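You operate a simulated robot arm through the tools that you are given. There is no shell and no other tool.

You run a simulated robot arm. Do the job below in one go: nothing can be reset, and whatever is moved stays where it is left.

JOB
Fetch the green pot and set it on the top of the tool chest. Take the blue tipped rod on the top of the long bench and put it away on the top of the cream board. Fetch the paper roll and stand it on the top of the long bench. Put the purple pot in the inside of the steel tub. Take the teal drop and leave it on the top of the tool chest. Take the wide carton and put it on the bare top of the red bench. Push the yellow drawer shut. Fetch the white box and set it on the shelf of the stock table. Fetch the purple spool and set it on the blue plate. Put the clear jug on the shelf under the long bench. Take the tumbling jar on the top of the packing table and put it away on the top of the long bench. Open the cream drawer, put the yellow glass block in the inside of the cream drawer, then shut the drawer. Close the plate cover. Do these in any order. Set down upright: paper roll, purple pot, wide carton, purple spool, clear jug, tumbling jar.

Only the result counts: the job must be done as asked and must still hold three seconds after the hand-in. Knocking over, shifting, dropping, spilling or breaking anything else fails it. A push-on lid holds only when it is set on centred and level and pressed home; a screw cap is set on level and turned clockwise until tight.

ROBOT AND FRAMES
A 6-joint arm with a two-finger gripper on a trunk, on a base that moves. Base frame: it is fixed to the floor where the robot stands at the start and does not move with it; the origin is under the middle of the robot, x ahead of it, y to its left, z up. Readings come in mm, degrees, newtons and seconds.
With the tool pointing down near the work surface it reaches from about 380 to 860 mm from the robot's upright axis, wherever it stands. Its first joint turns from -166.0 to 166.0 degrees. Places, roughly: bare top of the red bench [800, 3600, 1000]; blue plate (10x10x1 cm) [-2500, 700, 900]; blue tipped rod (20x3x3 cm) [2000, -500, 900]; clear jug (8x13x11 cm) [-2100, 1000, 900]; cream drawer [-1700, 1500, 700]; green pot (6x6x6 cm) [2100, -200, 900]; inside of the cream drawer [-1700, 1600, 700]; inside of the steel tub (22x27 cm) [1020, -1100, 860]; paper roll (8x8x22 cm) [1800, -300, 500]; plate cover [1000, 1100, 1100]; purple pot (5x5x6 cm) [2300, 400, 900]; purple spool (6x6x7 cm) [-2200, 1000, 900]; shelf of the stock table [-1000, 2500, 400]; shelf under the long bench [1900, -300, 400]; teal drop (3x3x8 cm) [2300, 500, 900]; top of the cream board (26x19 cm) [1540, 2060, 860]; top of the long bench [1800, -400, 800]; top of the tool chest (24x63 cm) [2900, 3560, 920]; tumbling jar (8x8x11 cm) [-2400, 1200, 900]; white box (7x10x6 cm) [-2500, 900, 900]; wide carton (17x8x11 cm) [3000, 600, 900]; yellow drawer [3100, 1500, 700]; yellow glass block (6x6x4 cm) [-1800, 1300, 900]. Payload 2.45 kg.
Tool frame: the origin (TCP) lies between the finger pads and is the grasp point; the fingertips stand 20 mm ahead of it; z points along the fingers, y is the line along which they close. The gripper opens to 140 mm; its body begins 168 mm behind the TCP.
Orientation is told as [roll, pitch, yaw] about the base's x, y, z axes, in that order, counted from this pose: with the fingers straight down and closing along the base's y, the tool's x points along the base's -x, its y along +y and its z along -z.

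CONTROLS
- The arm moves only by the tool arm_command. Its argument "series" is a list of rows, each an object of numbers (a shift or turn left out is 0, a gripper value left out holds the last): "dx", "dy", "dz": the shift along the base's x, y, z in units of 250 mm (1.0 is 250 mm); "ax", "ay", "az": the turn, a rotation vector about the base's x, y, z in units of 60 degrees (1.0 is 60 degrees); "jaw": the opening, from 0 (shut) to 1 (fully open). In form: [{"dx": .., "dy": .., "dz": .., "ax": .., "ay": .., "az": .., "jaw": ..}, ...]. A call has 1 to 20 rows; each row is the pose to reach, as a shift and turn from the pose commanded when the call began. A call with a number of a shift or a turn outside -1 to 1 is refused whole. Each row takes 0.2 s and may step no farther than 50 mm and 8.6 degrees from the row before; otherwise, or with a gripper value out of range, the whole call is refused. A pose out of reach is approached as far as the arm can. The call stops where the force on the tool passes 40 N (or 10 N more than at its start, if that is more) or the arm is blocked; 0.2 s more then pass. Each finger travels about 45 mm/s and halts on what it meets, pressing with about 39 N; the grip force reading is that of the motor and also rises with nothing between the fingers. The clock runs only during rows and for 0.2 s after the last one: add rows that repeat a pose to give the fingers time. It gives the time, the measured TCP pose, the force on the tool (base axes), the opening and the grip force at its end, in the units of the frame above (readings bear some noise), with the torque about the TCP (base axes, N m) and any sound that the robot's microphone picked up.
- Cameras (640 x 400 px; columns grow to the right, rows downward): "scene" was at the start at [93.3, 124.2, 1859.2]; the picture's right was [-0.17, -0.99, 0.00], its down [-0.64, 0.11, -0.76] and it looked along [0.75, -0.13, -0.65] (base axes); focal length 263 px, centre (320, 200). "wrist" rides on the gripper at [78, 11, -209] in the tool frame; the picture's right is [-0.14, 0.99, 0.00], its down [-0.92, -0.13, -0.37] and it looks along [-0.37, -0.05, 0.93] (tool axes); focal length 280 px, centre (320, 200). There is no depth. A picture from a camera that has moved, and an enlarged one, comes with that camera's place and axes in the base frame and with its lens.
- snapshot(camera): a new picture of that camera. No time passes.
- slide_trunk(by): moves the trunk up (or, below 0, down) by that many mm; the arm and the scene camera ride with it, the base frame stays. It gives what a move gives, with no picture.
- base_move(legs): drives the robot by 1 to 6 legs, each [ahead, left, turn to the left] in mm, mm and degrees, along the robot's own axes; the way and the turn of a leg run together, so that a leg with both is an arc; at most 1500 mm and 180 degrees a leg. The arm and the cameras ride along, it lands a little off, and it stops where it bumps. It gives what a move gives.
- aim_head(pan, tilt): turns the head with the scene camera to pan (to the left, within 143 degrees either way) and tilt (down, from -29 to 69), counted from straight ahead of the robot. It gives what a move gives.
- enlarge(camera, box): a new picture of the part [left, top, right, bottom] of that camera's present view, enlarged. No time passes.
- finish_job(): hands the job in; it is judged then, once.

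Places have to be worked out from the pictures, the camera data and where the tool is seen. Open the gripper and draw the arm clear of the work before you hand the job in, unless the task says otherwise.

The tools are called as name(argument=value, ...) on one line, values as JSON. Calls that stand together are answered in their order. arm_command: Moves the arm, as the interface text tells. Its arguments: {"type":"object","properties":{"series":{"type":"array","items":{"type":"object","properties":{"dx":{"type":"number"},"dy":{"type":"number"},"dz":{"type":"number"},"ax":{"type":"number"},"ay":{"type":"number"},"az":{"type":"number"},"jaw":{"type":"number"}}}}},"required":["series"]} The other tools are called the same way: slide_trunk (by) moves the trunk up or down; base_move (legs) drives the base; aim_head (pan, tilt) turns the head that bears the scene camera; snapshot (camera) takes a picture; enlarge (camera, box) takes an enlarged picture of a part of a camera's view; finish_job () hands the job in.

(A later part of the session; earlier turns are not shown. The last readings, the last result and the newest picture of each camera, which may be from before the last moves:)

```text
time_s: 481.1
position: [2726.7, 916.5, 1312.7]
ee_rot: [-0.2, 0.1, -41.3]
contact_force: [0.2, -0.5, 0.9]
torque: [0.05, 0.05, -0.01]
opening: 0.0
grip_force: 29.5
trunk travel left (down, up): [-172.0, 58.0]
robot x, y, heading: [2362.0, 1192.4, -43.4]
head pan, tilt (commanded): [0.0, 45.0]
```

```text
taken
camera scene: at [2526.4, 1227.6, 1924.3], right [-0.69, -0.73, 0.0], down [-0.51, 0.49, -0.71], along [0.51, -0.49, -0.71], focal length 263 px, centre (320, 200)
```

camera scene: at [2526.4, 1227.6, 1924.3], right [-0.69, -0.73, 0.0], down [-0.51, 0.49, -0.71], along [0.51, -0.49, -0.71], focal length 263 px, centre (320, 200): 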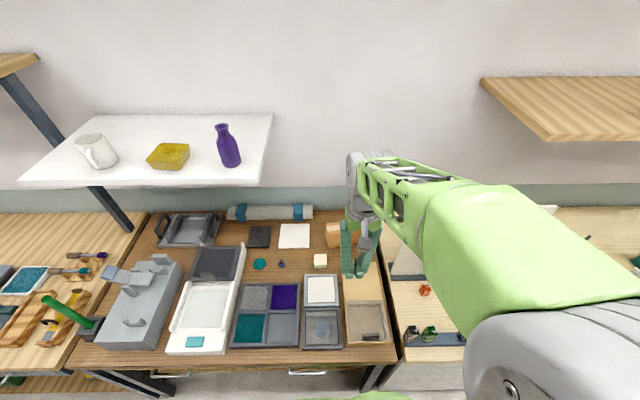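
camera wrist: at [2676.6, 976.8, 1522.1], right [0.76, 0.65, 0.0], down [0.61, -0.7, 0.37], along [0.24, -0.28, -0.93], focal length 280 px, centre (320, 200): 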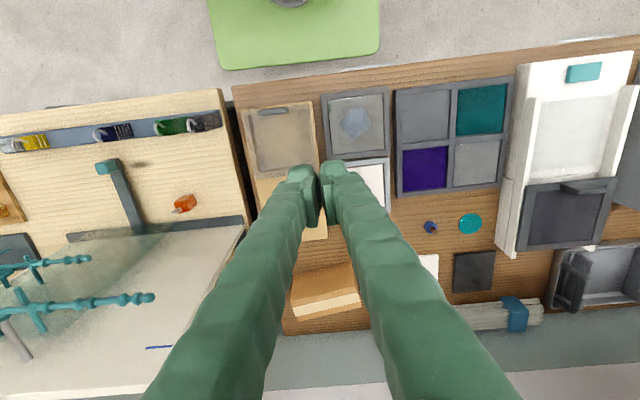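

I zoom on the carton in the wrist view.

enlarge(camera="wrist", box=[240, 220, 440, 345])

```text
3.20 times, centred on (340, 282) of wrist
camera zoom: at [2676.6, 976.8, 1522.1], right [0.76, 0.65, 0.0], down [0.61, -0.7, 0.37], along [0.24, -0.28, -0.93], focal length 897 px, centre (256, -64)
```

zoom: 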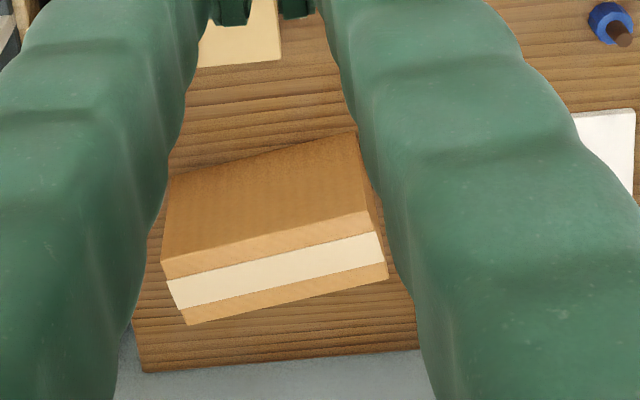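

The carton's long axis is at ≈61°, top centre ≈(u 2513, n 1782). I rotate the gripper to grasp across its 8 cm side and open the jaws.

arm_command(series=[{"az": -0.14, "jaw": 0.9}, {"az": -0.28}, {"az": -0.42}, {"az": -0.56}, {"az": -0.7}, {"az": -0.84}, {"az": -0.98}])

arm_command(series=[{"az": -0.14, "dz": -0.15}, {"az": -0.28, "dz": -0.33}, {"az": -0.31, "dz": -0.5}])

base_move(legs=[[33, 0, 0]])

snapshot(camera="wrist")

```text
time_s: 482.7
position: [2724.8, 917.3, 1313.7]
ee_rot: [-0.2, 0.0, -100.2]
contact_force: [-1.0, 0.4, -0.4]
torque: [-0.02, 0.01, 0.01]
opening: 125.9
grip_force: 0.1
trunk travel left (down, up): [-172.0, 58.0]
robot x, y, heading: [2363.3, 1193.5, -43.6]
head pan, tilt (commanded): [0.0, 45.0]
```

```text
time_s: 483.5
position: [2726.3, 916.8, 1188.7]
ee_rot: [-0.1, 0.0, -118.8]
contact_force: [0.4, 0.3, 0.7]
torque: [0.01, 0.03, -0.01]
opening: 125.7
grip_force: 0.1
trunk travel left (down, up): [-172.0, 58.0]
robot x, y, heading: [2360.2, 1191.3, -43.7]
head pan, tilt (commanded): [0.0, 45.0]
```

```text
time_s: 484.4
position: [2751.0, 894.5, 1188.5]
ee_rot: [-0.2, 0.1, -118.7]
contact_force: [-0.1, -0.7, -1.0]
torque: [0.13, 0.09, -0.03]
opening: 126.1
grip_force: 0.0
trunk travel left (down, up): [-172.0, 58.0]
robot x, y, heading: [2389.0, 1171.6, -43.5]
head pan, tilt (commanded): [0.0, 45.0]
```

```text
taken
camera wrist: at [2799.5, 957.2, 1396.7], right [0.8, -0.6, 0.0], down [-0.55, -0.75, 0.37], along [-0.22, -0.29, -0.93], focal length 280 px, centre (320, 200)
```

wrist: 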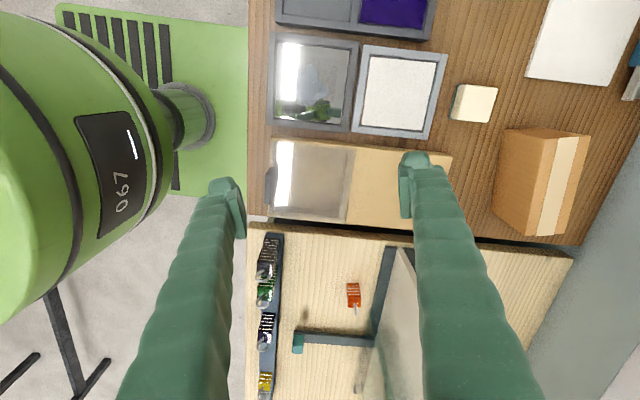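

The carton's top centre is about (u 2515, n 1787). I nudge the base 22 mm forward and start extending the arm at a safe height.

base_move(legs=[[22, 0, 0]])

arm_command(series=[{"dx": 0.13, "dy": -0.14}, {"dx": 0.26, "dy": -0.28}, {"dx": 0.39, "dy": -0.42}, {"dx": 0.52, "dy": -0.56}])

snapshot(camera="wrist")

```text
time_s: 485.2
position: [2767.7, 878.4, 1187.8]
ee_rot: [-0.2, 0.1, -118.8]
contact_force: [1.0, -0.5, -0.5]
torque: [0.05, 0.06, 0.01]
opening: 125.9
grip_force: 0.0
trunk travel left (down, up): [-172.0, 58.0]
robot x, y, heading: [2404.7, 1155.6, -43.5]
head pan, tilt (commanded): [0.0, 45.0]
```

```text
time_s: 486.2
position: [2896.4, 738.4, 1188.5]
ee_rot: [-0.1, 0.0, -118.7]
contact_force: [0.2, -0.5, -0.1]
torque: [0.03, 0.0, 0.01]
opening: 126.0
grip_force: 0.1
trunk travel left (down, up): [-172.0, 58.0]
robot x, y, heading: [2400.7, 1154.2, -43.4]
head pan, tilt (commanded): [0.0, 45.0]
```

```text
taken
camera wrist: at [2944.2, 801.7, 1396.3], right [0.8, -0.6, 0.0], down [-0.55, -0.75, 0.37], along [-0.22, -0.29, -0.93], focal length 280 px, centre (320, 200)
```

wrist: 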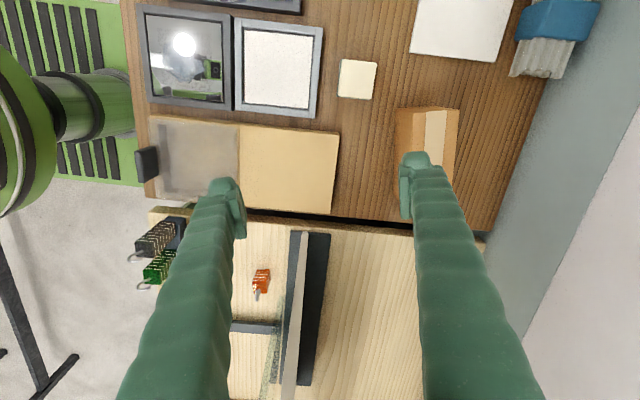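

I extend the rest of the way over the carton.

arm_command(series=[{"dx": 0.13, "dy": -0.14}, {"dx": 0.26, "dy": -0.28}, {"dx": 0.39, "dy": -0.42}, {"dx": 0.52, "dy": -0.56}])

snapshot(camera="wrist")

snapshot(camera="scene")

```text
time_s: 487.2
position: [3025.3, 599.8, 1186.5]
ee_rot: [-0.4, -0.1, -118.7]
contact_force: [-0.4, -0.2, 0.7]
torque: [0.07, 0.08, -0.01]
opening: 125.6
grip_force: 0.0
trunk travel left (down, up): [-172.0, 58.0]
robot x, y, heading: [2405.1, 1154.6, -43.6]
head pan, tilt (commanded): [0.0, 45.0]
```

```text
taken
camera wrist: at [3074.3, 662.6, 1394.9], right [0.8, -0.6, -0.01], down [-0.55, -0.75, 0.37], along [-0.22, -0.29, -0.93], focal length 280 px, centre (320, 200)
```

wrist: 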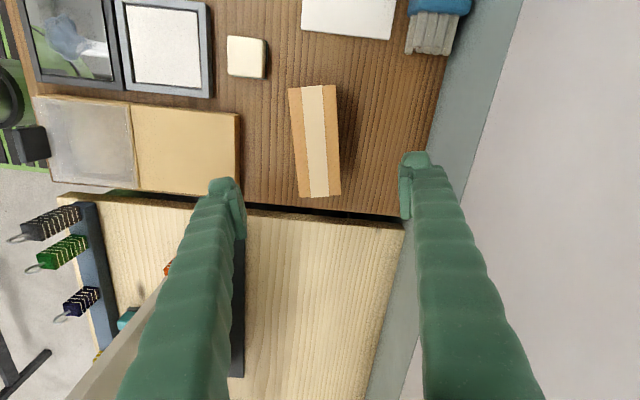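

```text
taken
camera scene: at [2566.6, 1189.5, 1924.2], right [-0.69, -0.73, 0.0], down [-0.51, 0.49, -0.71], along [0.51, -0.49, -0.71], focal length 263 px, centre (320, 200)
```

scene: 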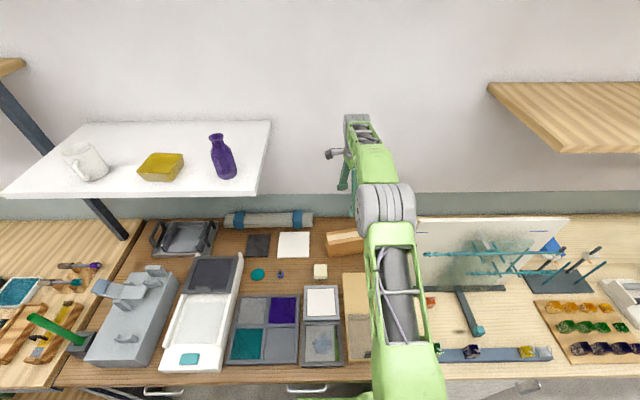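

The carton is nicely centred between the open fingers. I lower to just above its top.

arm_command(series=[{"dy": 0.03, "dz": -0.18, "az": -0.06}, {"dy": 0.03, "dz": -0.36, "az": -0.06}, {"dy": 0.03, "dz": -0.54, "az": -0.06}, {"dy": 0.03, "dz": -0.72, "az": -0.06}, {"dy": 0.03, "dz": -0.78, "az": -0.06}])

snapshot(camera="wrist")

```text
time_s: 488.4
position: [3024.9, 608.7, 993.2]
ee_rot: [-0.1, -0.1, -122.3]
contact_force: [-0.5, 0.4, -0.5]
torque: [0.0, 0.0, -0.02]
opening: 126.1
grip_force: 0.1
trunk travel left (down, up): [-172.0, 58.0]
robot x, y, heading: [2399.8, 1153.5, -43.8]
head pan, tilt (commanded): [0.0, 45.0]
```

```text
taken
camera wrist: at [3077.0, 667.9, 1202.1], right [0.76, -0.65, 0.0], down [-0.6, -0.71, 0.37], along [-0.24, -0.28, -0.93], focal length 280 px, centre (320, 200)
```

wrist: 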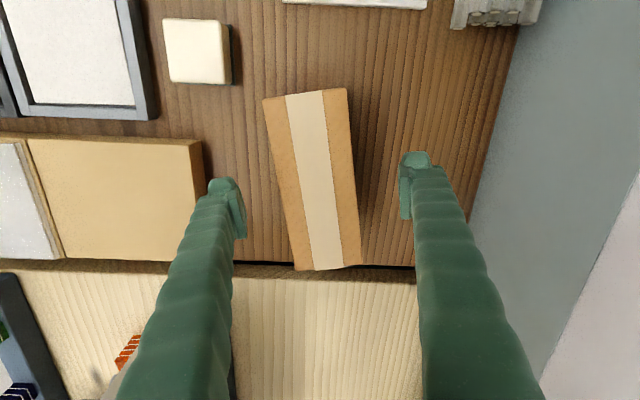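

Aligned. I descend to mid-height of the carton and close.

arm_command(series=[{"dz": -0.16, "dy": 0.012}, {"dz": -0.31, "dy": 0.012}, {"dz": -0.31, "dy": 0.012, "jaw": 0.7}, {"dz": -0.31, "dy": 0.012, "jaw": 0.4}, {"dz": -0.31, "dy": 0.012, "jaw": 0.4}, {"dz": -0.31, "dy": 0.012, "jaw": 0.4}, {"dz": -0.31, "dy": 0.012, "jaw": 0.4}])

snapshot(camera="wrist")

```text
time_s: 490.0
position: [3024.6, 610.2, 916.2]
ee_rot: [-0.1, -0.1, -122.2]
contact_force: [-0.7, -0.4, 0.0]
torque: [0.04, -0.01, -0.04]
opening: 74.5
grip_force: 39.2
trunk travel left (down, up): [-172.0, 58.0]
robot x, y, heading: [2402.0, 1153.7, -43.4]
head pan, tilt (commanded): [0.0, 45.0]
```

```text
taken
camera wrist: at [3076.9, 670.9, 1125.4], right [0.76, -0.65, 0.0], down [-0.6, -0.71, 0.37], along [-0.24, -0.28, -0.93], focal length 280 px, centre (320, 200)
```

wrist: 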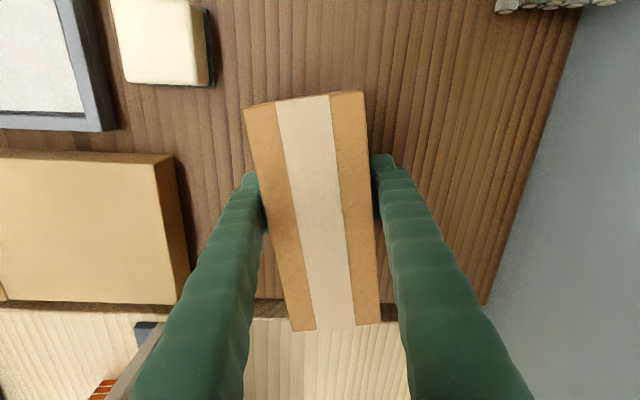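

Carton gripped at 74.5 mm. I lift it.

arm_command(series=[{"dz": 0.06}, {"dz": 0.16}, {"dz": 0.32}, {"dz": 0.5}, {"dz": 0.68}, {"dz": 0.86}, {"dz": 1.0}])

snapshot(camera="wrist")

```text
time_s: 491.6
position: [3027.2, 610.9, 1167.1]
ee_rot: [-0.1, 0.0, -122.2]
contact_force: [-0.1, 0.9, -3.9]
torque: [0.01, -0.07, 0.01]
opening: 74.5
grip_force: 39.0
trunk travel left (down, up): [-172.0, 58.0]
robot x, y, heading: [2400.1, 1154.4, -43.7]
head pan, tilt (commanded): [0.0, 45.0]
```

```text
taken
camera wrist: at [3078.8, 670.5, 1375.5], right [0.76, -0.65, 0.0], down [-0.6, -0.71, 0.37], along [-0.24, -0.28, -0.93], focal length 280 px, centre (320, 200)
```

wrist: 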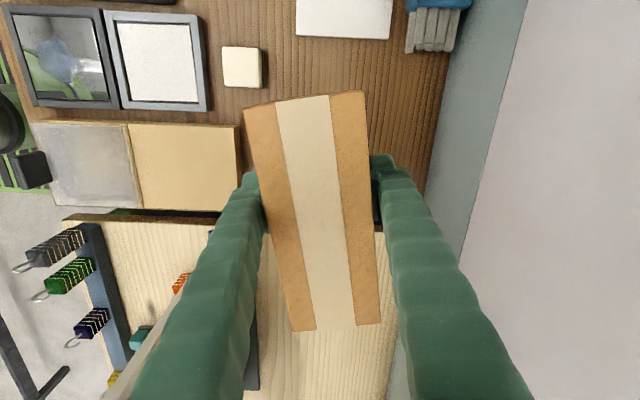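

Held firmly (≈4 N). I retract over the bench in two moves.

arm_command(series=[{"dx": -0.13, "dy": 0.14}, {"dx": -0.26, "dy": 0.28}, {"dx": -0.39, "dy": 0.42}, {"dx": -0.52, "dy": 0.56}])

arm_command(series=[{"dx": -0.13, "dy": 0.13}, {"dx": -0.26, "dy": 0.26}, {"dx": -0.39, "dy": 0.39}, {"dx": -0.52, "dy": 0.52}])

snapshot(camera="wrist")

```text
time_s: 492.6
position: [2895.0, 750.3, 1166.9]
ee_rot: [0.0, 0.1, -122.3]
contact_force: [-0.5, -0.1, -3.1]
torque: [-0.01, -0.06, 0.0]
opening: 74.6
grip_force: 39.0
trunk travel left (down, up): [-172.0, 58.0]
robot x, y, heading: [2401.3, 1154.5, -43.3]
head pan, tilt (commanded): [0.0, 45.0]
```

```text
time_s: 493.6
position: [2763.7, 881.2, 1166.6]
ee_rot: [-0.1, 0.0, -122.4]
contact_force: [-0.6, 0.3, -3.5]
torque: [0.0, -0.08, -0.01]
opening: 74.5
grip_force: 39.1
trunk travel left (down, up): [-172.0, 58.0]
robot x, y, heading: [2403.0, 1152.4, -43.6]
head pan, tilt (commanded): [0.0, 45.0]
```

```text
taken
camera wrist: at [2816.1, 941.7, 1374.7], right [0.76, -0.65, 0.0], down [-0.6, -0.71, 0.37], along [-0.24, -0.28, -0.93], focal length 280 px, centre (320, 200)
```

wrist: 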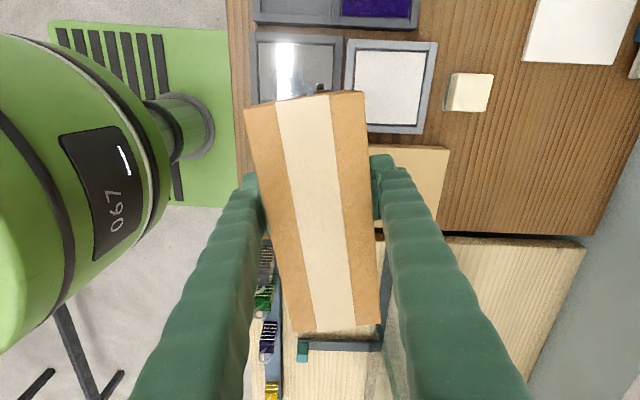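

Carton is over the aisle. I back off, turn to face down the aisle and head around the near end of the central bench.

base_move(legs=[[-320, 0, 0], [0, 0, -90]])

base_move(legs=[[1080, 0, 0], [1060, 0, 0]])

aim_head(pan=-60, tilt=30)

snapshot(camera="scene")

```text
time_s: 499.5
position: [1900.4, 1007.9, 1164.3]
ee_rot: [-0.1, 0.0, 148.1]
contact_force: [-0.7, 0.8, -4.8]
torque: [0.01, -0.04, -0.01]
opening: 74.4
grip_force: 39.2
trunk travel left (down, up): [-172.0, 58.0]
robot x, y, heading: [2171.0, 1372.7, -132.7]
head pan, tilt (commanded): [0.0, 45.0]
```

```text
time_s: 510.1
position: [422.3, -543.1, 1164.2]
ee_rot: [0.0, 0.0, 147.3]
contact_force: [-0.1, 0.0, -3.9]
torque: [-0.01, -0.1, -0.01]
opening: 74.5
grip_force: 39.1
trunk travel left (down, up): [-172.0, 58.0]
robot x, y, heading: [700.6, -179.1, -133.9]
head pan, tilt (commanded): [0.0, 45.0]
```

```text
time_s: 511.4
position: [424.1, -542.7, 1165.3]
ee_rot: [-0.1, -0.1, 147.4]
contact_force: [0.6, 0.3, -3.5]
torque: [-0.03, -0.02, 0.05]
opening: 74.2
grip_force: 39.2
trunk travel left (down, up): [-172.0, 58.0]
robot x, y, heading: [701.3, -183.2, -133.9]
head pan, tilt (commanded): [-60.0, 30.0]
```

```text
taken
camera scene: at [705.4, -265.2, 1947.0], right [0.24, 0.97, 0.0], down [0.49, -0.12, -0.87], along [-0.84, 0.21, -0.5], focal length 263 px, centre (320, 200)
```

scene: 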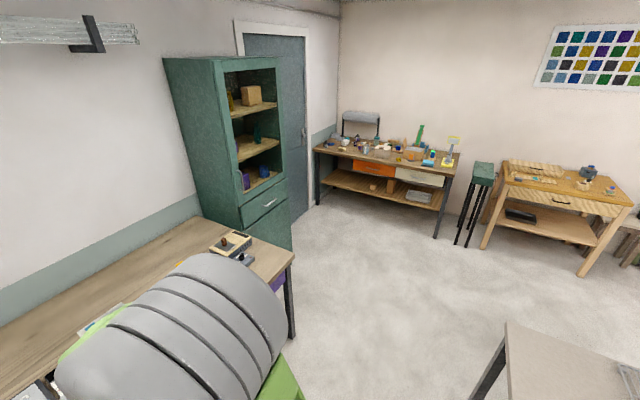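

I turn toward −n and drive past the end of the central bench.

base_move(legs=[[0, 0, -89.5], [1450, 0, 0]])

aim_head(pan=-70, tilt=30)

snapshot(camera="scene")

```text
time_s: 522.4
position: [-726.4, 1073.0, 1164.9]
ee_rot: [0.0, 0.0, 58.7]
contact_force: [-0.7, 0.3, -2.9]
torque: [-0.01, 0.02, -0.03]
opening: 74.5
grip_force: 38.8
trunk travel left (down, up): [-172.0, 58.0]
robot x, y, heading: [-358.9, 806.2, 137.8]
head pan, tilt (commanded): [-60.0, 30.0]
```

```text
time_s: 523.1
position: [-726.4, 1072.6, 1165.2]
ee_rot: [-0.1, 0.0, 58.7]
contact_force: [-0.3, -0.8, -2.9]
torque: [-0.05, 0.02, -0.02]
opening: 74.4
grip_force: 39.0
trunk travel left (down, up): [-172.0, 58.0]
robot x, y, heading: [-361.3, 805.7, 137.6]
head pan, tilt (commanded): [-70.0, 30.0]
```

```text
taken
camera scene: at [-426.5, 791.0, 1947.0], right [0.92, -0.38, 0.0], down [-0.19, -0.46, -0.87], along [0.33, 0.8, -0.5], focal length 263 px, centre (320, 200)
```

scene: 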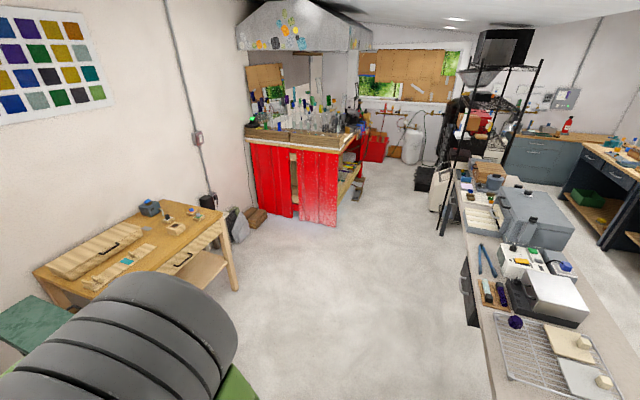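

From here I can check the plate cover's front and look at the red bench.

enlarge(camera="scene", box=[470, 220, 630, 345])

enlarge(camera="scene", box=[220, 80, 420, 230])

```text
3.20 times, centred on (550, 282) of scene
camera zoom: at [-426.5, 791.0, 1947.0], right [0.92, -0.38, 0.0], down [-0.19, -0.46, -0.87], along [0.33, 0.8, -0.5], focal length 842 px, centre (-416, -64)
```

zoom: 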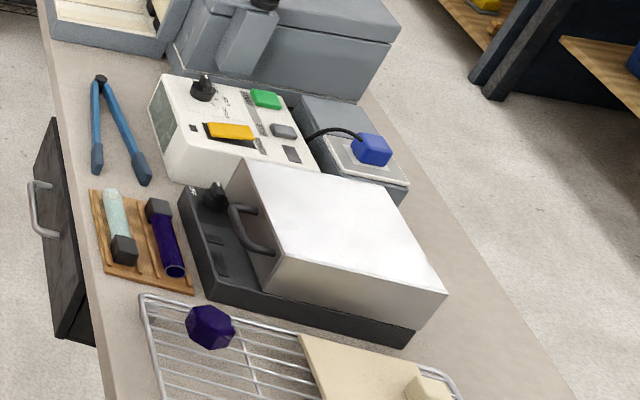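

```text
2.67 times, centred on (320, 155) of scene
camera zoom: at [-426.5, 791.0, 1947.0], right [0.92, -0.38, 0.0], down [-0.19, -0.46, -0.87], along [0.33, 0.8, -0.5], focal length 701 px, centre (320, 320)
```

zoom: 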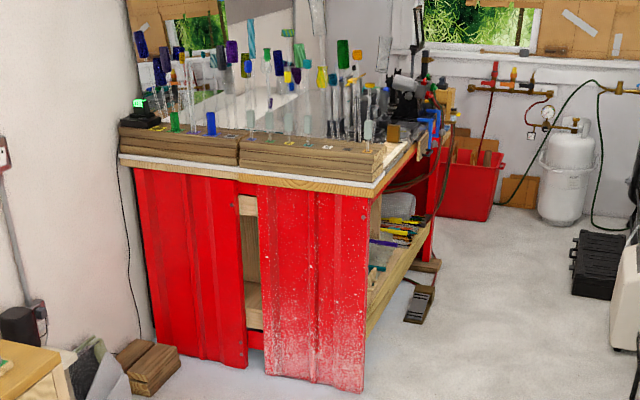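

The cover looks fully closed. I strafe up the left aisle to get in front of the red bench.

base_move(legs=[[130, 0, -1.0], [0, -1300, 0], [0, -1300, 0]])

aim_head(pan=-10, tilt=35)

snapshot(camera="scene")

```text
time_s: 546.8
position: [965.0, 3052.0, 1166.1]
ee_rot: [-0.1, 0.0, 58.3]
contact_force: [-0.1, 0.0, -3.1]
torque: [-0.05, 0.0, -0.01]
opening: 74.7
grip_force: 38.9
trunk travel left (down, up): [-172.0, 58.0]
robot x, y, heading: [1329.5, 2779.6, 137.0]
head pan, tilt (commanded): [-70.0, 30.0]
```

```text
time_s: 548.1
position: [964.6, 3052.6, 1165.5]
ee_rot: [-0.1, 0.1, 58.3]
contact_force: [0.6, -0.4, -3.5]
torque: [-0.02, 0.03, -0.01]
opening: 74.4
grip_force: 39.1
trunk travel left (down, up): [-172.0, 58.0]
robot x, y, heading: [1328.1, 2785.7, 137.0]
head pan, tilt (commanded): [-10.0, 35.0]
```

```text
taken
camera scene: at [1173.6, 2755.9, 1939.2], right [0.8, 0.6, 0.0], down [0.35, -0.46, -0.82], along [-0.49, 0.65, -0.57], focal length 263 px, centre (320, 200)
```

scene: 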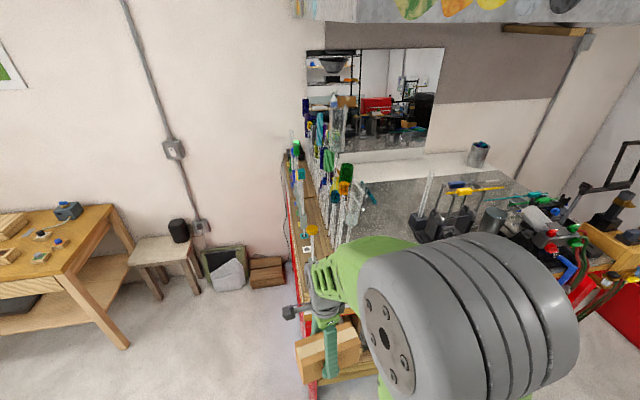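

I check the wrist view here before moving on.

snapshot(camera="wrist")

aim_head(pan=-50, tilt=35)

snapshot(camera="scene")

```text
taken
camera wrist: at [914.6, 2992.9, 1374.2], right [-0.77, 0.64, 0.0], down [0.59, 0.72, 0.37], along [0.24, 0.28, -0.93], focal length 280 px, centre (320, 200)
```

wrist: 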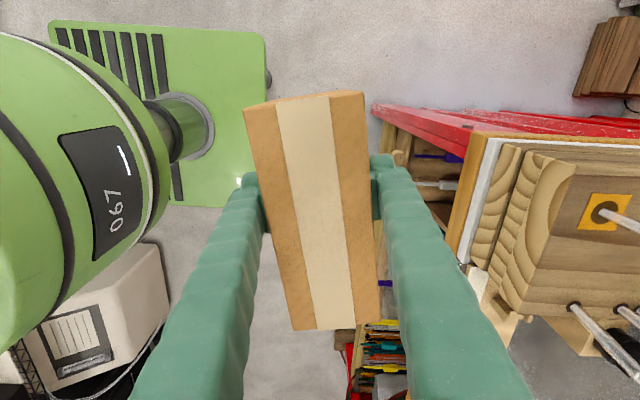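

```text
time_s: 549.2
position: [965.4, 3053.3, 1166.5]
ee_rot: [-0.1, 0.1, 58.4]
contact_force: [0.7, -0.2, -2.8]
torque: [-0.05, 0.04, -0.02]
opening: 74.6
grip_force: 39.3
trunk travel left (down, up): [-172.0, 58.0]
robot x, y, heading: [1330.0, 2779.6, 137.2]
head pan, tilt (commanded): [-50.0, 35.0]
```

```text
taken
camera scene: at [1231.0, 2773.5, 1939.2], right [1.0, -0.05, 0.0], down [-0.03, -0.57, -0.82], along [0.04, 0.82, -0.57], focal length 263 px, centre (320, 200)
```

scene: 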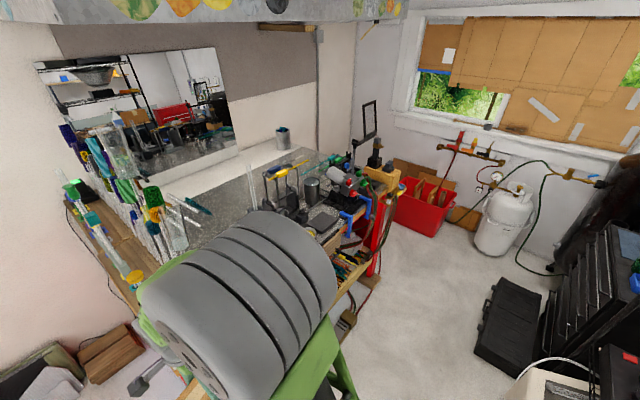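

I move further along and closer so the wrist camera sees the bench top.

base_move(legs=[[0, -290, -0.4]])

snapshot(camera="wrist")

aim_head(pan=25, tilt=45)

snapshot(camera="scene")

```text
time_s: 552.3
position: [1165.9, 3268.1, 1166.5]
ee_rot: [-0.1, 0.0, 57.8]
contact_force: [0.2, -0.1, -4.0]
torque: [-0.02, 0.04, 0.0]
opening: 74.6
grip_force: 39.3
trunk travel left (down, up): [-172.0, 58.0]
robot x, y, heading: [1532.2, 2994.7, 136.6]
head pan, tilt (commanded): [-50.0, 35.0]
```

```text
taken
camera wrist: at [1115.4, 3208.8, 1374.3], right [-0.77, 0.64, 0.0], down [0.6, 0.71, 0.37], along [0.24, 0.28, -0.93], focal length 280 px, centre (320, 200)
```

wrist: 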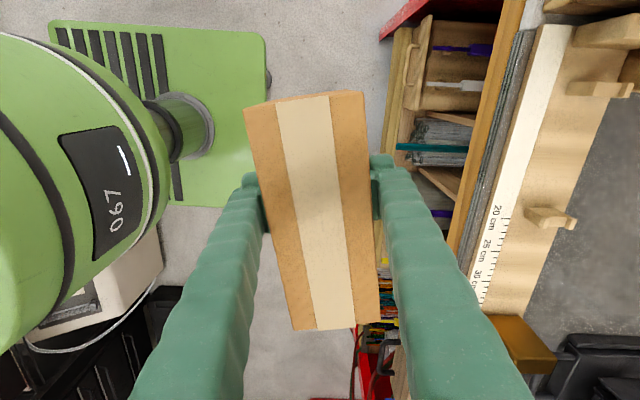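

```text
time_s: 553.8
position: [1165.0, 3268.0, 1166.4]
ee_rot: [-0.2, 0.0, 57.8]
contact_force: [-1.0, 0.1, -3.7]
torque: [-0.04, -0.03, 0.05]
opening: 74.3
grip_force: 39.7
trunk travel left (down, up): [-172.0, 58.0]
robot x, y, heading: [1530.3, 2992.5, 136.8]
head pan, tilt (commanded): [25.0, 45.0]
```

```text
taken
camera scene: at [1347.8, 2924.5, 1924.4], right [0.32, 0.95, 0.0], down [0.67, -0.22, -0.71], along [-0.67, 0.22, -0.71], focal length 263 px, centre (320, 200)
```

scene: 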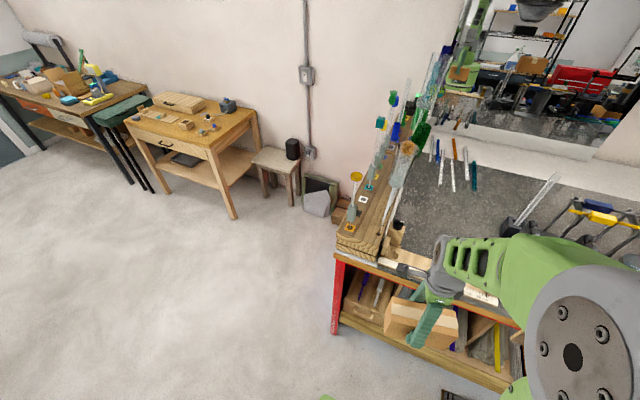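

The dark grey surface is the bare top. I approach with the carton high and look down on it.

base_move(legs=[[250, 0, 0]])

snapshot(camera="wrist")

snapshot(camera="scene")

```text
time_s: 555.6
position: [982.4, 3439.6, 1165.0]
ee_rot: [-0.1, -0.1, 58.0]
contact_force: [-0.3, 0.7, -4.3]
torque: [-0.06, -0.03, 0.03]
opening: 74.7
grip_force: 38.5
trunk travel left (down, up): [-172.0, 58.0]
robot x, y, heading: [1343.6, 3167.7, 136.8]
head pan, tilt (commanded): [25.0, 45.0]
```

```text
taken
camera wrist: at [932.0, 3379.3, 1373.8], right [-0.77, 0.64, 0.0], down [0.6, 0.71, 0.37], along [0.24, 0.28, -0.93], focal length 280 px, centre (320, 200)
```

wrist: 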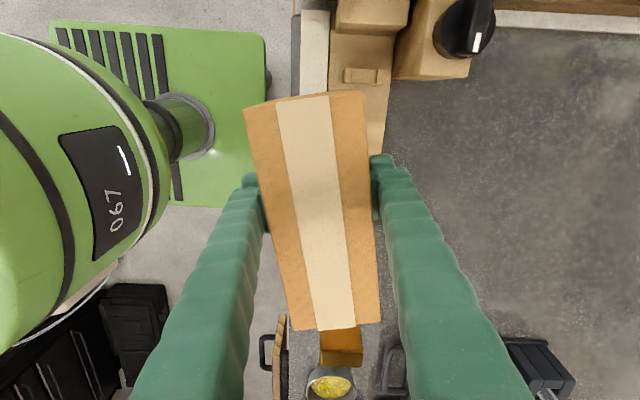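

```text
taken
camera scene: at [1165.0, 3096.2, 1924.3], right [0.31, 0.95, 0.0], down [0.67, -0.22, -0.71], along [-0.67, 0.22, -0.71], focal length 263 px, centre (320, 200)
```

scene: 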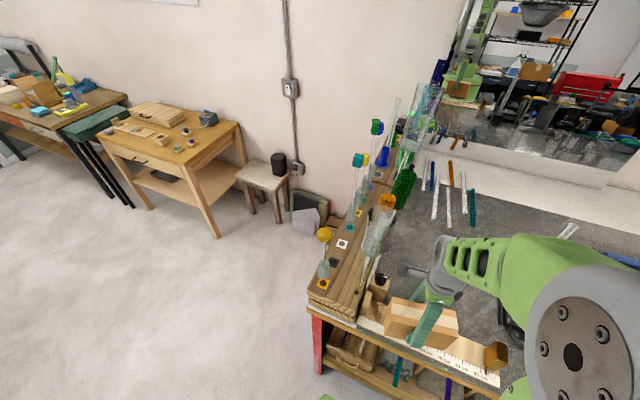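

The grey top is clear between u≈3100–3480, n≈−1750…−2050. I move the carton over its middle.

base_move(legs=[[45, 0, 0]])

arm_command(series=[{"dx": -0.09, "dy": 0.13}, {"dx": -0.18, "dy": 0.26}, {"dx": -0.27, "dy": 0.39}, {"dx": -0.365, "dy": 0.52}, {"dx": -0.457, "dy": 0.652}])

snapshot(camera="wrist")

enlarge(camera="scene", box=[340, 160, 560, 400])

```text
time_s: 556.5
position: [949.5, 3469.9, 1163.9]
ee_rot: [-0.4, 0.0, 58.0]
contact_force: [-1.2, 0.0, -3.9]
torque: [-0.1, -0.04, -0.02]
opening: 74.6
grip_force: 39.0
trunk travel left (down, up): [-172.0, 58.0]
robot x, y, heading: [1313.1, 3195.5, 136.9]
head pan, tilt (commanded): [25.0, 45.0]
```

```text
time_s: 557.7
position: [836.0, 3634.4, 1163.4]
ee_rot: [-0.4, 0.0, 57.9]
contact_force: [0.1, 0.7, -3.1]
torque: [-0.05, -0.02, -0.03]
opening: 74.6
grip_force: 39.1
trunk travel left (down, up): [-172.0, 58.0]
robot x, y, heading: [1312.7, 3198.1, 136.9]
head pan, tilt (commanded): [25.0, 45.0]
```

```text
taken
camera wrist: at [785.0, 3574.5, 1372.8], right [-0.77, 0.64, 0.0], down [0.59, 0.71, 0.37], along [0.24, 0.28, -0.93], focal length 280 px, centre (320, 200)
```

wrist: 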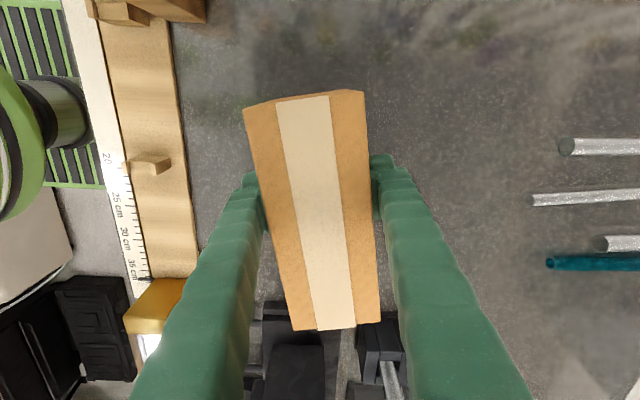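

```text
1.67 times, centred on (450, 280) of scene
camera zoom: at [1132.0, 3127.6, 1924.3], right [0.31, 0.95, 0.0], down [0.67, -0.22, -0.71], along [-0.67, 0.22, -0.71], focal length 438 px, centre (103, 67)
```

zoom: 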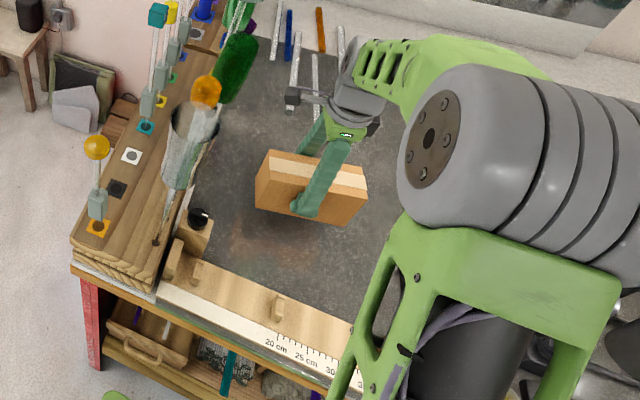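

Footprint below is clear. I lower the carton and feel for the bench top.

arm_command(series=[{"dz": -0.12}, {"dz": -0.24}, {"dz": -0.32}])

arm_command(series=[{"dz": -0.016}, {"dz": -0.032}, {"dz": -0.048}])

```text
time_s: 558.5
position: [835.8, 3632.9, 1097.8]
ee_rot: [0.0, 0.0, 58.1]
contact_force: [4.6, -5.0, 14.3]
torque: [0.17, -0.03, 0.05]
opening: 74.7
grip_force: 39.5
trunk travel left (down, up): [-172.0, 58.0]
robot x, y, heading: [1311.1, 3201.0, 136.9]
head pan, tilt (commanded): [25.0, 45.0]
stopped in row 3: the force on the tool passed its limit at 53 N (the readings are from after the stop); the commanded pose is now the measured one
```

```text
time_s: 559.0
position: [834.0, 3635.1, 1096.9]
ee_rot: [0.4, -0.1, 58.0]
contact_force: [4.6, -3.6, 19.1]
torque: [-0.44, 0.05, 0.14]
opening: 74.7
grip_force: 39.0
trunk travel left (down, up): [-172.0, 58.0]
robot x, y, heading: [1312.0, 3198.3, 136.7]
head pan, tilt (commanded): [25.0, 45.0]
stopped in row 2: the force on the tool passed its limit at 45 N (the readings are from after the stop); the commanded pose is now the measured one
```

Contact at z≈1097, so the bench top is at ≈1031. I release the carton and rise.

arm_command(series=[{"dz": 0.006, "jaw": 0.58}, {"dz": 0.006, "jaw": 0.68}, {"dz": 0.006, "jaw": 0.74}, {"dz": 0.006, "jaw": 0.74}])

snapshot(camera="wrist")

arm_command(series=[{"dz": 0.1}, {"dz": 0.26}, {"dz": 0.42}, {"dz": 0.58}, {"dz": 0.7}])

snapshot(camera="wrist")

```text
time_s: 560.0
position: [833.4, 3635.5, 1095.8]
ee_rot: [0.3, -0.1, 57.9]
contact_force: [-0.4, -0.3, 0.1]
torque: [-0.02, 0.0, 0.0]
opening: 103.7
grip_force: 0.0
trunk travel left (down, up): [-172.0, 58.0]
robot x, y, heading: [1314.9, 3196.4, 136.5]
head pan, tilt (commanded): [25.0, 45.0]
```

```text
taken
camera wrist: at [784.9, 3574.2, 1304.5], right [-0.77, 0.64, 0.01], down [0.6, 0.71, 0.37], along [0.23, 0.29, -0.93], focal length 280 px, centre (320, 200)
```

wrist: 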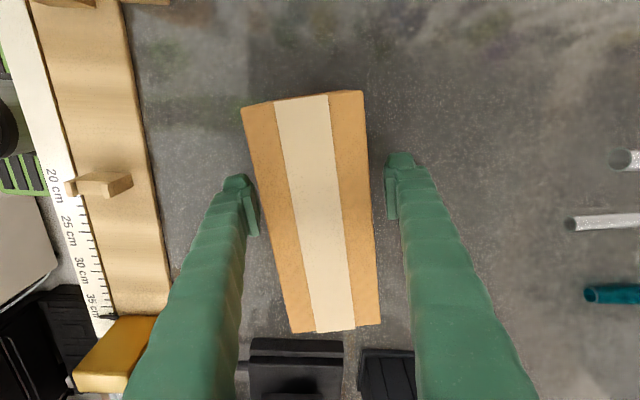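

```text
time_s: 561.2
position: [833.9, 3635.3, 1272.0]
ee_rot: [0.4, -0.1, 58.0]
contact_force: [-0.2, 0.0, 0.7]
torque: [0.0, -0.01, 0.01]
opening: 103.5
grip_force: 0.1
trunk travel left (down, up): [-172.0, 58.0]
robot x, y, heading: [1314.9, 3195.7, 137.1]
head pan, tilt (commanded): [25.0, 45.0]
```

```text
taken
camera wrist: at [785.3, 3573.9, 1480.1], right [-0.77, 0.64, 0.01], down [0.6, 0.71, 0.37], along [0.23, 0.29, -0.93], focal length 280 px, centre (320, 200)
```

wrist: 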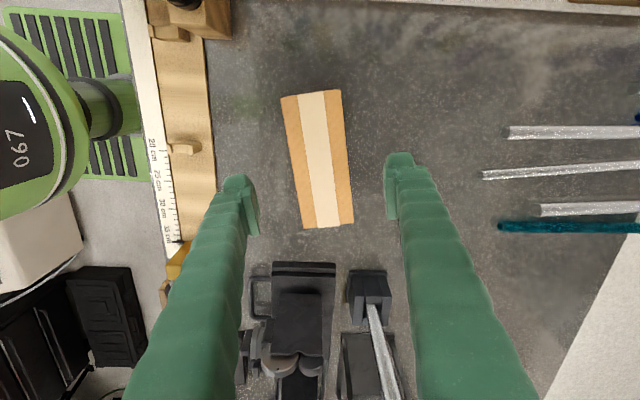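

The wide carton stands on the bare top. I retract, and restore the gripper's yaw before heading for the packing table.

base_move(legs=[[-300, 0, 0]])

arm_command(series=[{"az": 0.14, "dx": 0.1, "dy": -0.1}, {"az": 0.28, "dx": 0.2, "dy": -0.2}, {"az": 0.42, "dx": 0.3, "dy": -0.3}, {"az": 0.56, "dx": 0.4, "dy": -0.4}, {"az": 0.7, "dx": 0.4, "dy": -0.45}, {"az": 0.84, "dx": 0.4, "dy": -0.45}, {"az": 0.98, "dx": 0.4, "dy": -0.45}])

arm_command(series=[{"az": 0.14, "dz": -0.1}, {"az": 0.28, "dz": -0.25}, {"az": 0.33, "dz": -0.4}])

```text
time_s: 563.2
position: [1053.4, 3430.1, 1271.8]
ee_rot: [0.4, -0.1, 57.9]
contact_force: [-0.1, 0.9, 0.3]
torque: [0.08, 0.02, -0.01]
opening: 103.8
grip_force: 0.0
trunk travel left (down, up): [-172.0, 58.0]
robot x, y, heading: [1531.6, 2990.6, 136.7]
head pan, tilt (commanded): [25.0, 45.0]
```

```text
time_s: 564.8
position: [1152.8, 3317.4, 1271.9]
ee_rot: [0.4, -0.1, 116.8]
contact_force: [0.5, 1.1, 0.1]
torque: [0.01, 0.0, -0.01]
opening: 103.5
grip_force: 0.0
trunk travel left (down, up): [-172.0, 58.0]
robot x, y, heading: [1532.2, 2987.6, 136.7]
head pan, tilt (commanded): [25.0, 45.0]
```

```text
time_s: 565.6
position: [1152.1, 3319.2, 1171.7]
ee_rot: [0.4, -0.1, 136.6]
contact_force: [-0.1, -1.4, 0.2]
torque: [-0.02, -0.03, -0.02]
opening: 103.6
grip_force: 0.1
trunk travel left (down, up): [-172.0, 58.0]
robot x, y, heading: [1533.1, 2991.7, 136.6]
head pan, tilt (commanded): [25.0, 45.0]
```

I strafe down the left aisle toward the packing table.

base_move(legs=[[0, 1250, 0], [0, 1250, 0], [0, 900, 0]])

aim_head(pan=10, tilt=35)

snapshot(camera="scene")

enlarge(camera="scene", box=[0, 100, 320, 300])

```text
time_s: 595.7
position: [-1208.5, 839.6, 1172.3]
ee_rot: [0.4, -0.1, 136.0]
contact_force: [1.0, -0.4, 0.5]
torque: [-0.02, 0.0, -0.02]
opening: 103.7
grip_force: 0.1
trunk travel left (down, up): [-172.0, 58.0]
robot x, y, heading: [-832.0, 506.5, 136.1]
head pan, tilt (commanded): [25.0, 45.0]
```

```text
time_s: 596.5
position: [-1209.2, 838.7, 1173.4]
ee_rot: [0.4, -0.1, 136.0]
contact_force: [-0.6, 0.1, -0.4]
torque: [0.02, 0.0, 0.0]
opening: 103.4
grip_force: 0.1
trunk travel left (down, up): [-172.0, 58.0]
robot x, y, heading: [-832.7, 507.9, 135.9]
head pan, tilt (commanded): [10.0, 35.0]
```

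```text
taken
camera scene: at [-1009.8, 462.4, 1939.2], right [0.56, 0.83, 0.0], down [0.48, -0.32, -0.82], along [-0.68, 0.45, -0.57], focal length 263 px, centre (320, 200)
```

scene: 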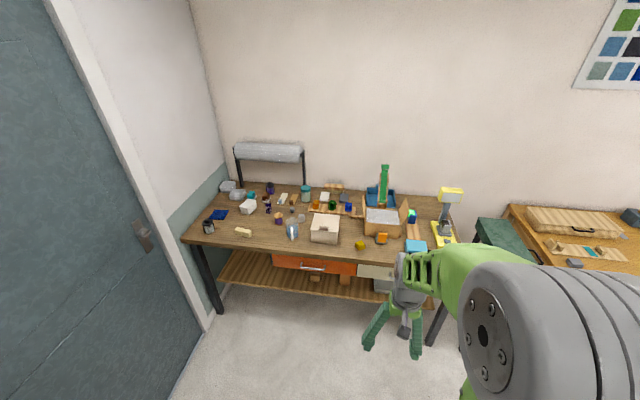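

```text
2.00 times, centred on (160, 200) of scene
camera zoom: at [-1009.8, 462.4, 1939.2], right [0.56, 0.83, 0.0], down [0.48, -0.32, -0.82], along [-0.68, 0.45, -0.57], focal length 526 px, centre (640, 200)
```

zoom: 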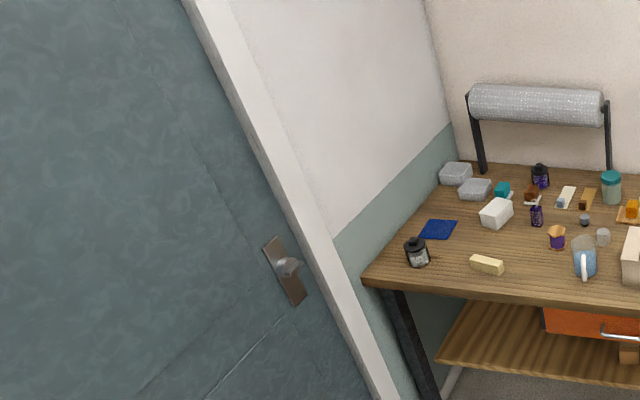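

I can see all the packing-table items. I move closer for accurate positions.

base_move(legs=[[0, 480, 0.7], [560, 0, 0]])

snapshot(camera="wrist")

aim_head(pan=0, tilt=45)

snapshot(camera="scene")

enlarge(camera="scene", box=[80, 150, 320, 300])

enlarge(camera="scene", box=[280, 120, 520, 270])

```text
time_s: 604.0
position: [-1947.7, 869.7, 1172.6]
ee_rot: [0.5, -0.1, 136.5]
contact_force: [0.1, 0.2, 0.1]
torque: [-0.04, 0.02, 0.0]
opening: 103.5
grip_force: 0.0
trunk travel left (down, up): [-172.0, 58.0]
robot x, y, heading: [-1568.2, 544.8, 136.8]
head pan, tilt (commanded): [10.0, 35.0]
```

```text
taken
camera wrist: at [-1897.2, 809.7, 1380.5], right [-0.78, -0.62, 0.01], down [-0.58, 0.73, 0.37], along [-0.23, 0.28, -0.93], focal length 280 px, centre (320, 200)
```

wrist: 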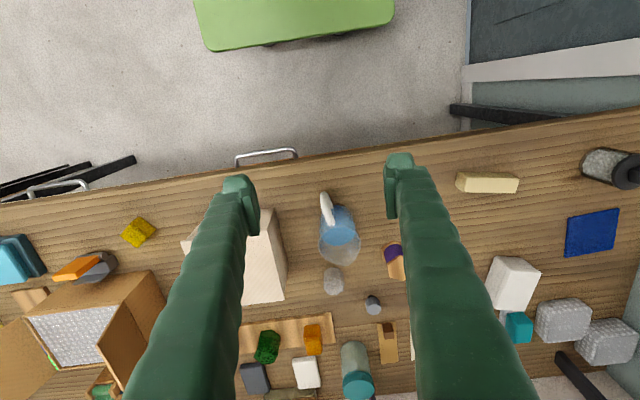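

```text
time_s: 604.7
position: [-1948.9, 870.4, 1172.5]
ee_rot: [0.4, -0.1, 136.5]
contact_force: [0.0, 0.2, 0.3]
torque: [0.01, 0.02, -0.03]
opening: 103.4
grip_force: 0.1
trunk travel left (down, up): [-172.0, 58.0]
robot x, y, heading: [-1567.4, 541.8, 136.6]
head pan, tilt (commanded): [0.0, 45.0]
```

```text
taken
camera scene: at [-1731.3, 502.1, 1924.5], right [0.69, 0.73, 0.0], down [0.51, -0.48, -0.71], along [-0.52, 0.48, -0.71], focal length 263 px, centre (320, 200)
```

scene: 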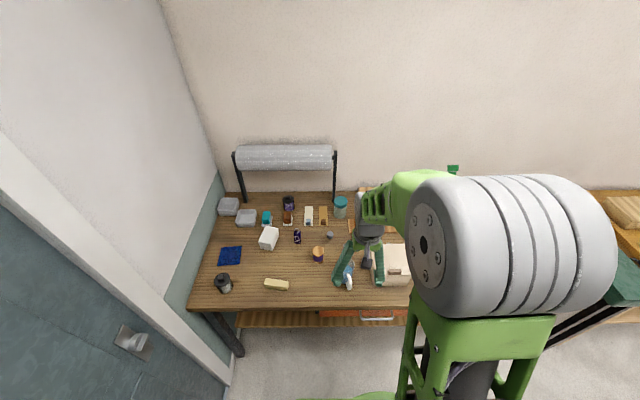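

```text
2.67 times, centred on (200, 225) of scene
camera zoom: at [-1731.3, 502.1, 1924.5], right [0.69, 0.73, 0.0], down [0.51, -0.48, -0.71], along [-0.52, 0.48, -0.71], focal length 701 px, centre (640, 133)
```

zoom: 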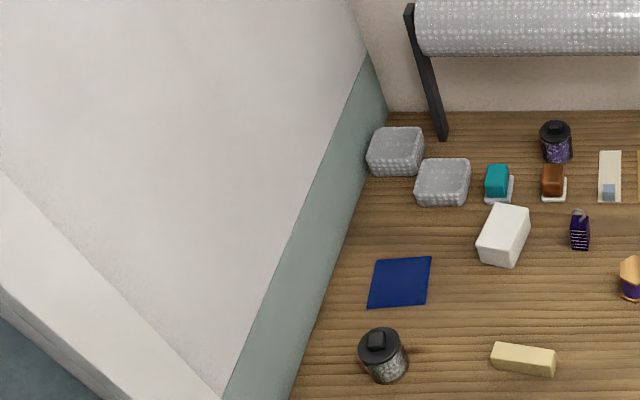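

```text
2.67 times, centred on (400, 195) of scene
camera zoom: at [-1731.3, 502.1, 1924.5], right [0.69, 0.73, 0.0], down [0.51, -0.48, -0.71], along [-0.52, 0.48, -0.71], focal length 701 px, centre (107, 213)
```

zoom: 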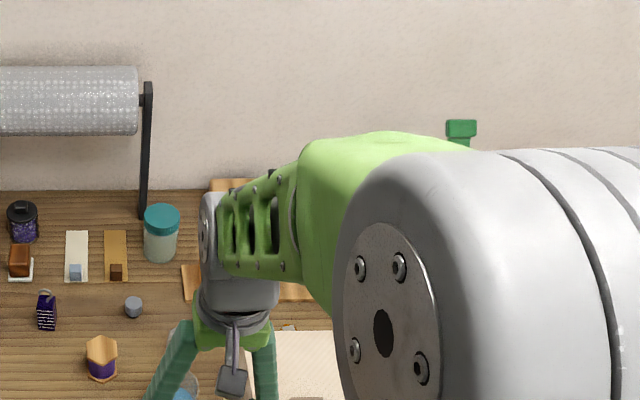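

I measured the items; first the purple spool onto the blue plate. I position the base so both are in reach.

base_move(legs=[[0, 215, 0], [220, 0, 0]])

snapshot(camera="wrist")

```text
time_s: 608.5
position: [-2256.9, 862.0, 1171.3]
ee_rot: [0.3, 0.1, 136.6]
contact_force: [-0.2, -0.9, -0.2]
torque: [-0.06, -0.06, -0.02]
opening: 103.7
grip_force: 0.1
trunk travel left (down, up): [-172.0, 58.0]
robot x, y, heading: [-1875.9, 536.2, 136.6]
head pan, tilt (commanded): [0.0, 45.0]
```

```text
taken
camera wrist: at [-2205.9, 801.7, 1380.3], right [-0.78, -0.63, 0.01], down [-0.58, 0.73, 0.37], along [-0.23, 0.28, -0.93], focal length 280 px, centre (320, 200)
```

wrist: 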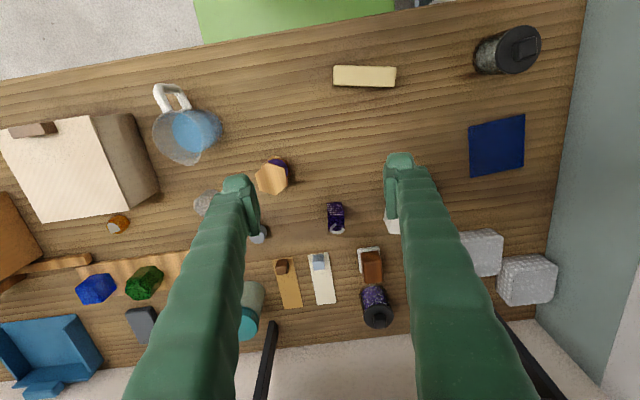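

I zoom on the spool and the plate.

enlarge(camera="wrist", box=[232, 145, 312, 205])

enlarge(camera="wrist", box=[440, 90, 560, 200])

```text
6.67 times, centred on (272, 175) of wrist
camera zoom: at [-2205.9, 801.7, 1380.3], right [-0.78, -0.63, 0.01], down [-0.58, 0.73, 0.37], along [-0.23, 0.28, -0.93], focal length 1869 px, centre (640, 367)
```

zoom: 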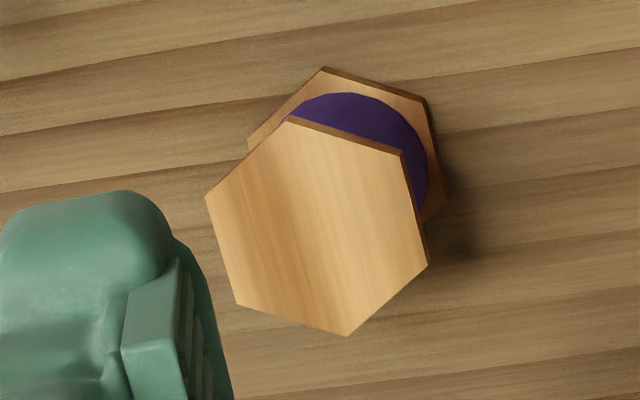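

```text
3.64 times, centred on (500, 145) of wrist
camera zoom: at [-2205.9, 801.7, 1380.3], right [-0.78, -0.63, 0.01], down [-0.58, 0.73, 0.37], along [-0.23, 0.28, -0.93], focal length 1020 px, centre (-334, 400)
```

zoom: 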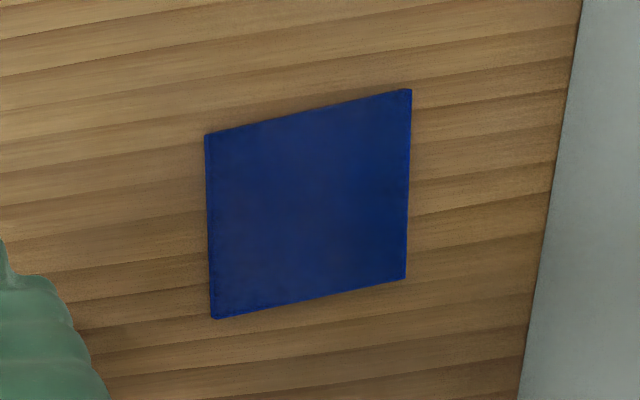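

The spool has hexagonal flanges with flats nearly square to my fingers; centre ≈(−2231, 962). I move over it and descend partway.

arm_command(series=[{"dx": 0.035, "dy": 0.133, "az": 0.035, "jaw": 0.62}, {"dx": 0.07, "dy": 0.266, "az": 0.07}, {"dx": 0.104, "dy": 0.4, "az": 0.07}, {"dx": 0.104, "dy": 0.4, "az": 0.07, "dz": -0.18}, {"dx": 0.104, "dy": 0.4, "az": 0.07, "dz": -0.36}, {"dx": 0.104, "dy": 0.4, "az": 0.07, "dz": -0.54}, {"dx": 0.104, "dy": 0.4, "az": 0.07, "dz": -0.72}])

snapshot(camera="wrist")

```text
time_s: 610.1
position: [-2232.4, 960.9, 993.1]
ee_rot: [0.3, -0.2, 140.8]
contact_force: [-0.3, -0.6, -0.1]
torque: [-0.03, 0.01, 0.02]
opening: 87.3
grip_force: 0.1
trunk travel left (down, up): [-172.0, 58.0]
robot x, y, heading: [-1879.1, 541.1, 136.9]
head pan, tilt (commanded): [0.0, 45.0]
```

```text
taken
camera wrist: at [-2176.8, 904.5, 1201.5], right [-0.73, -0.68, 0.01], down [-0.63, 0.68, 0.37], along [-0.26, 0.27, -0.93], focal length 280 px, centre (320, 200)
```

wrist: 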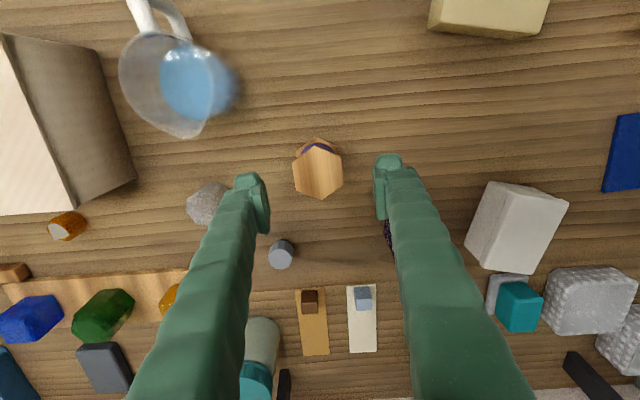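

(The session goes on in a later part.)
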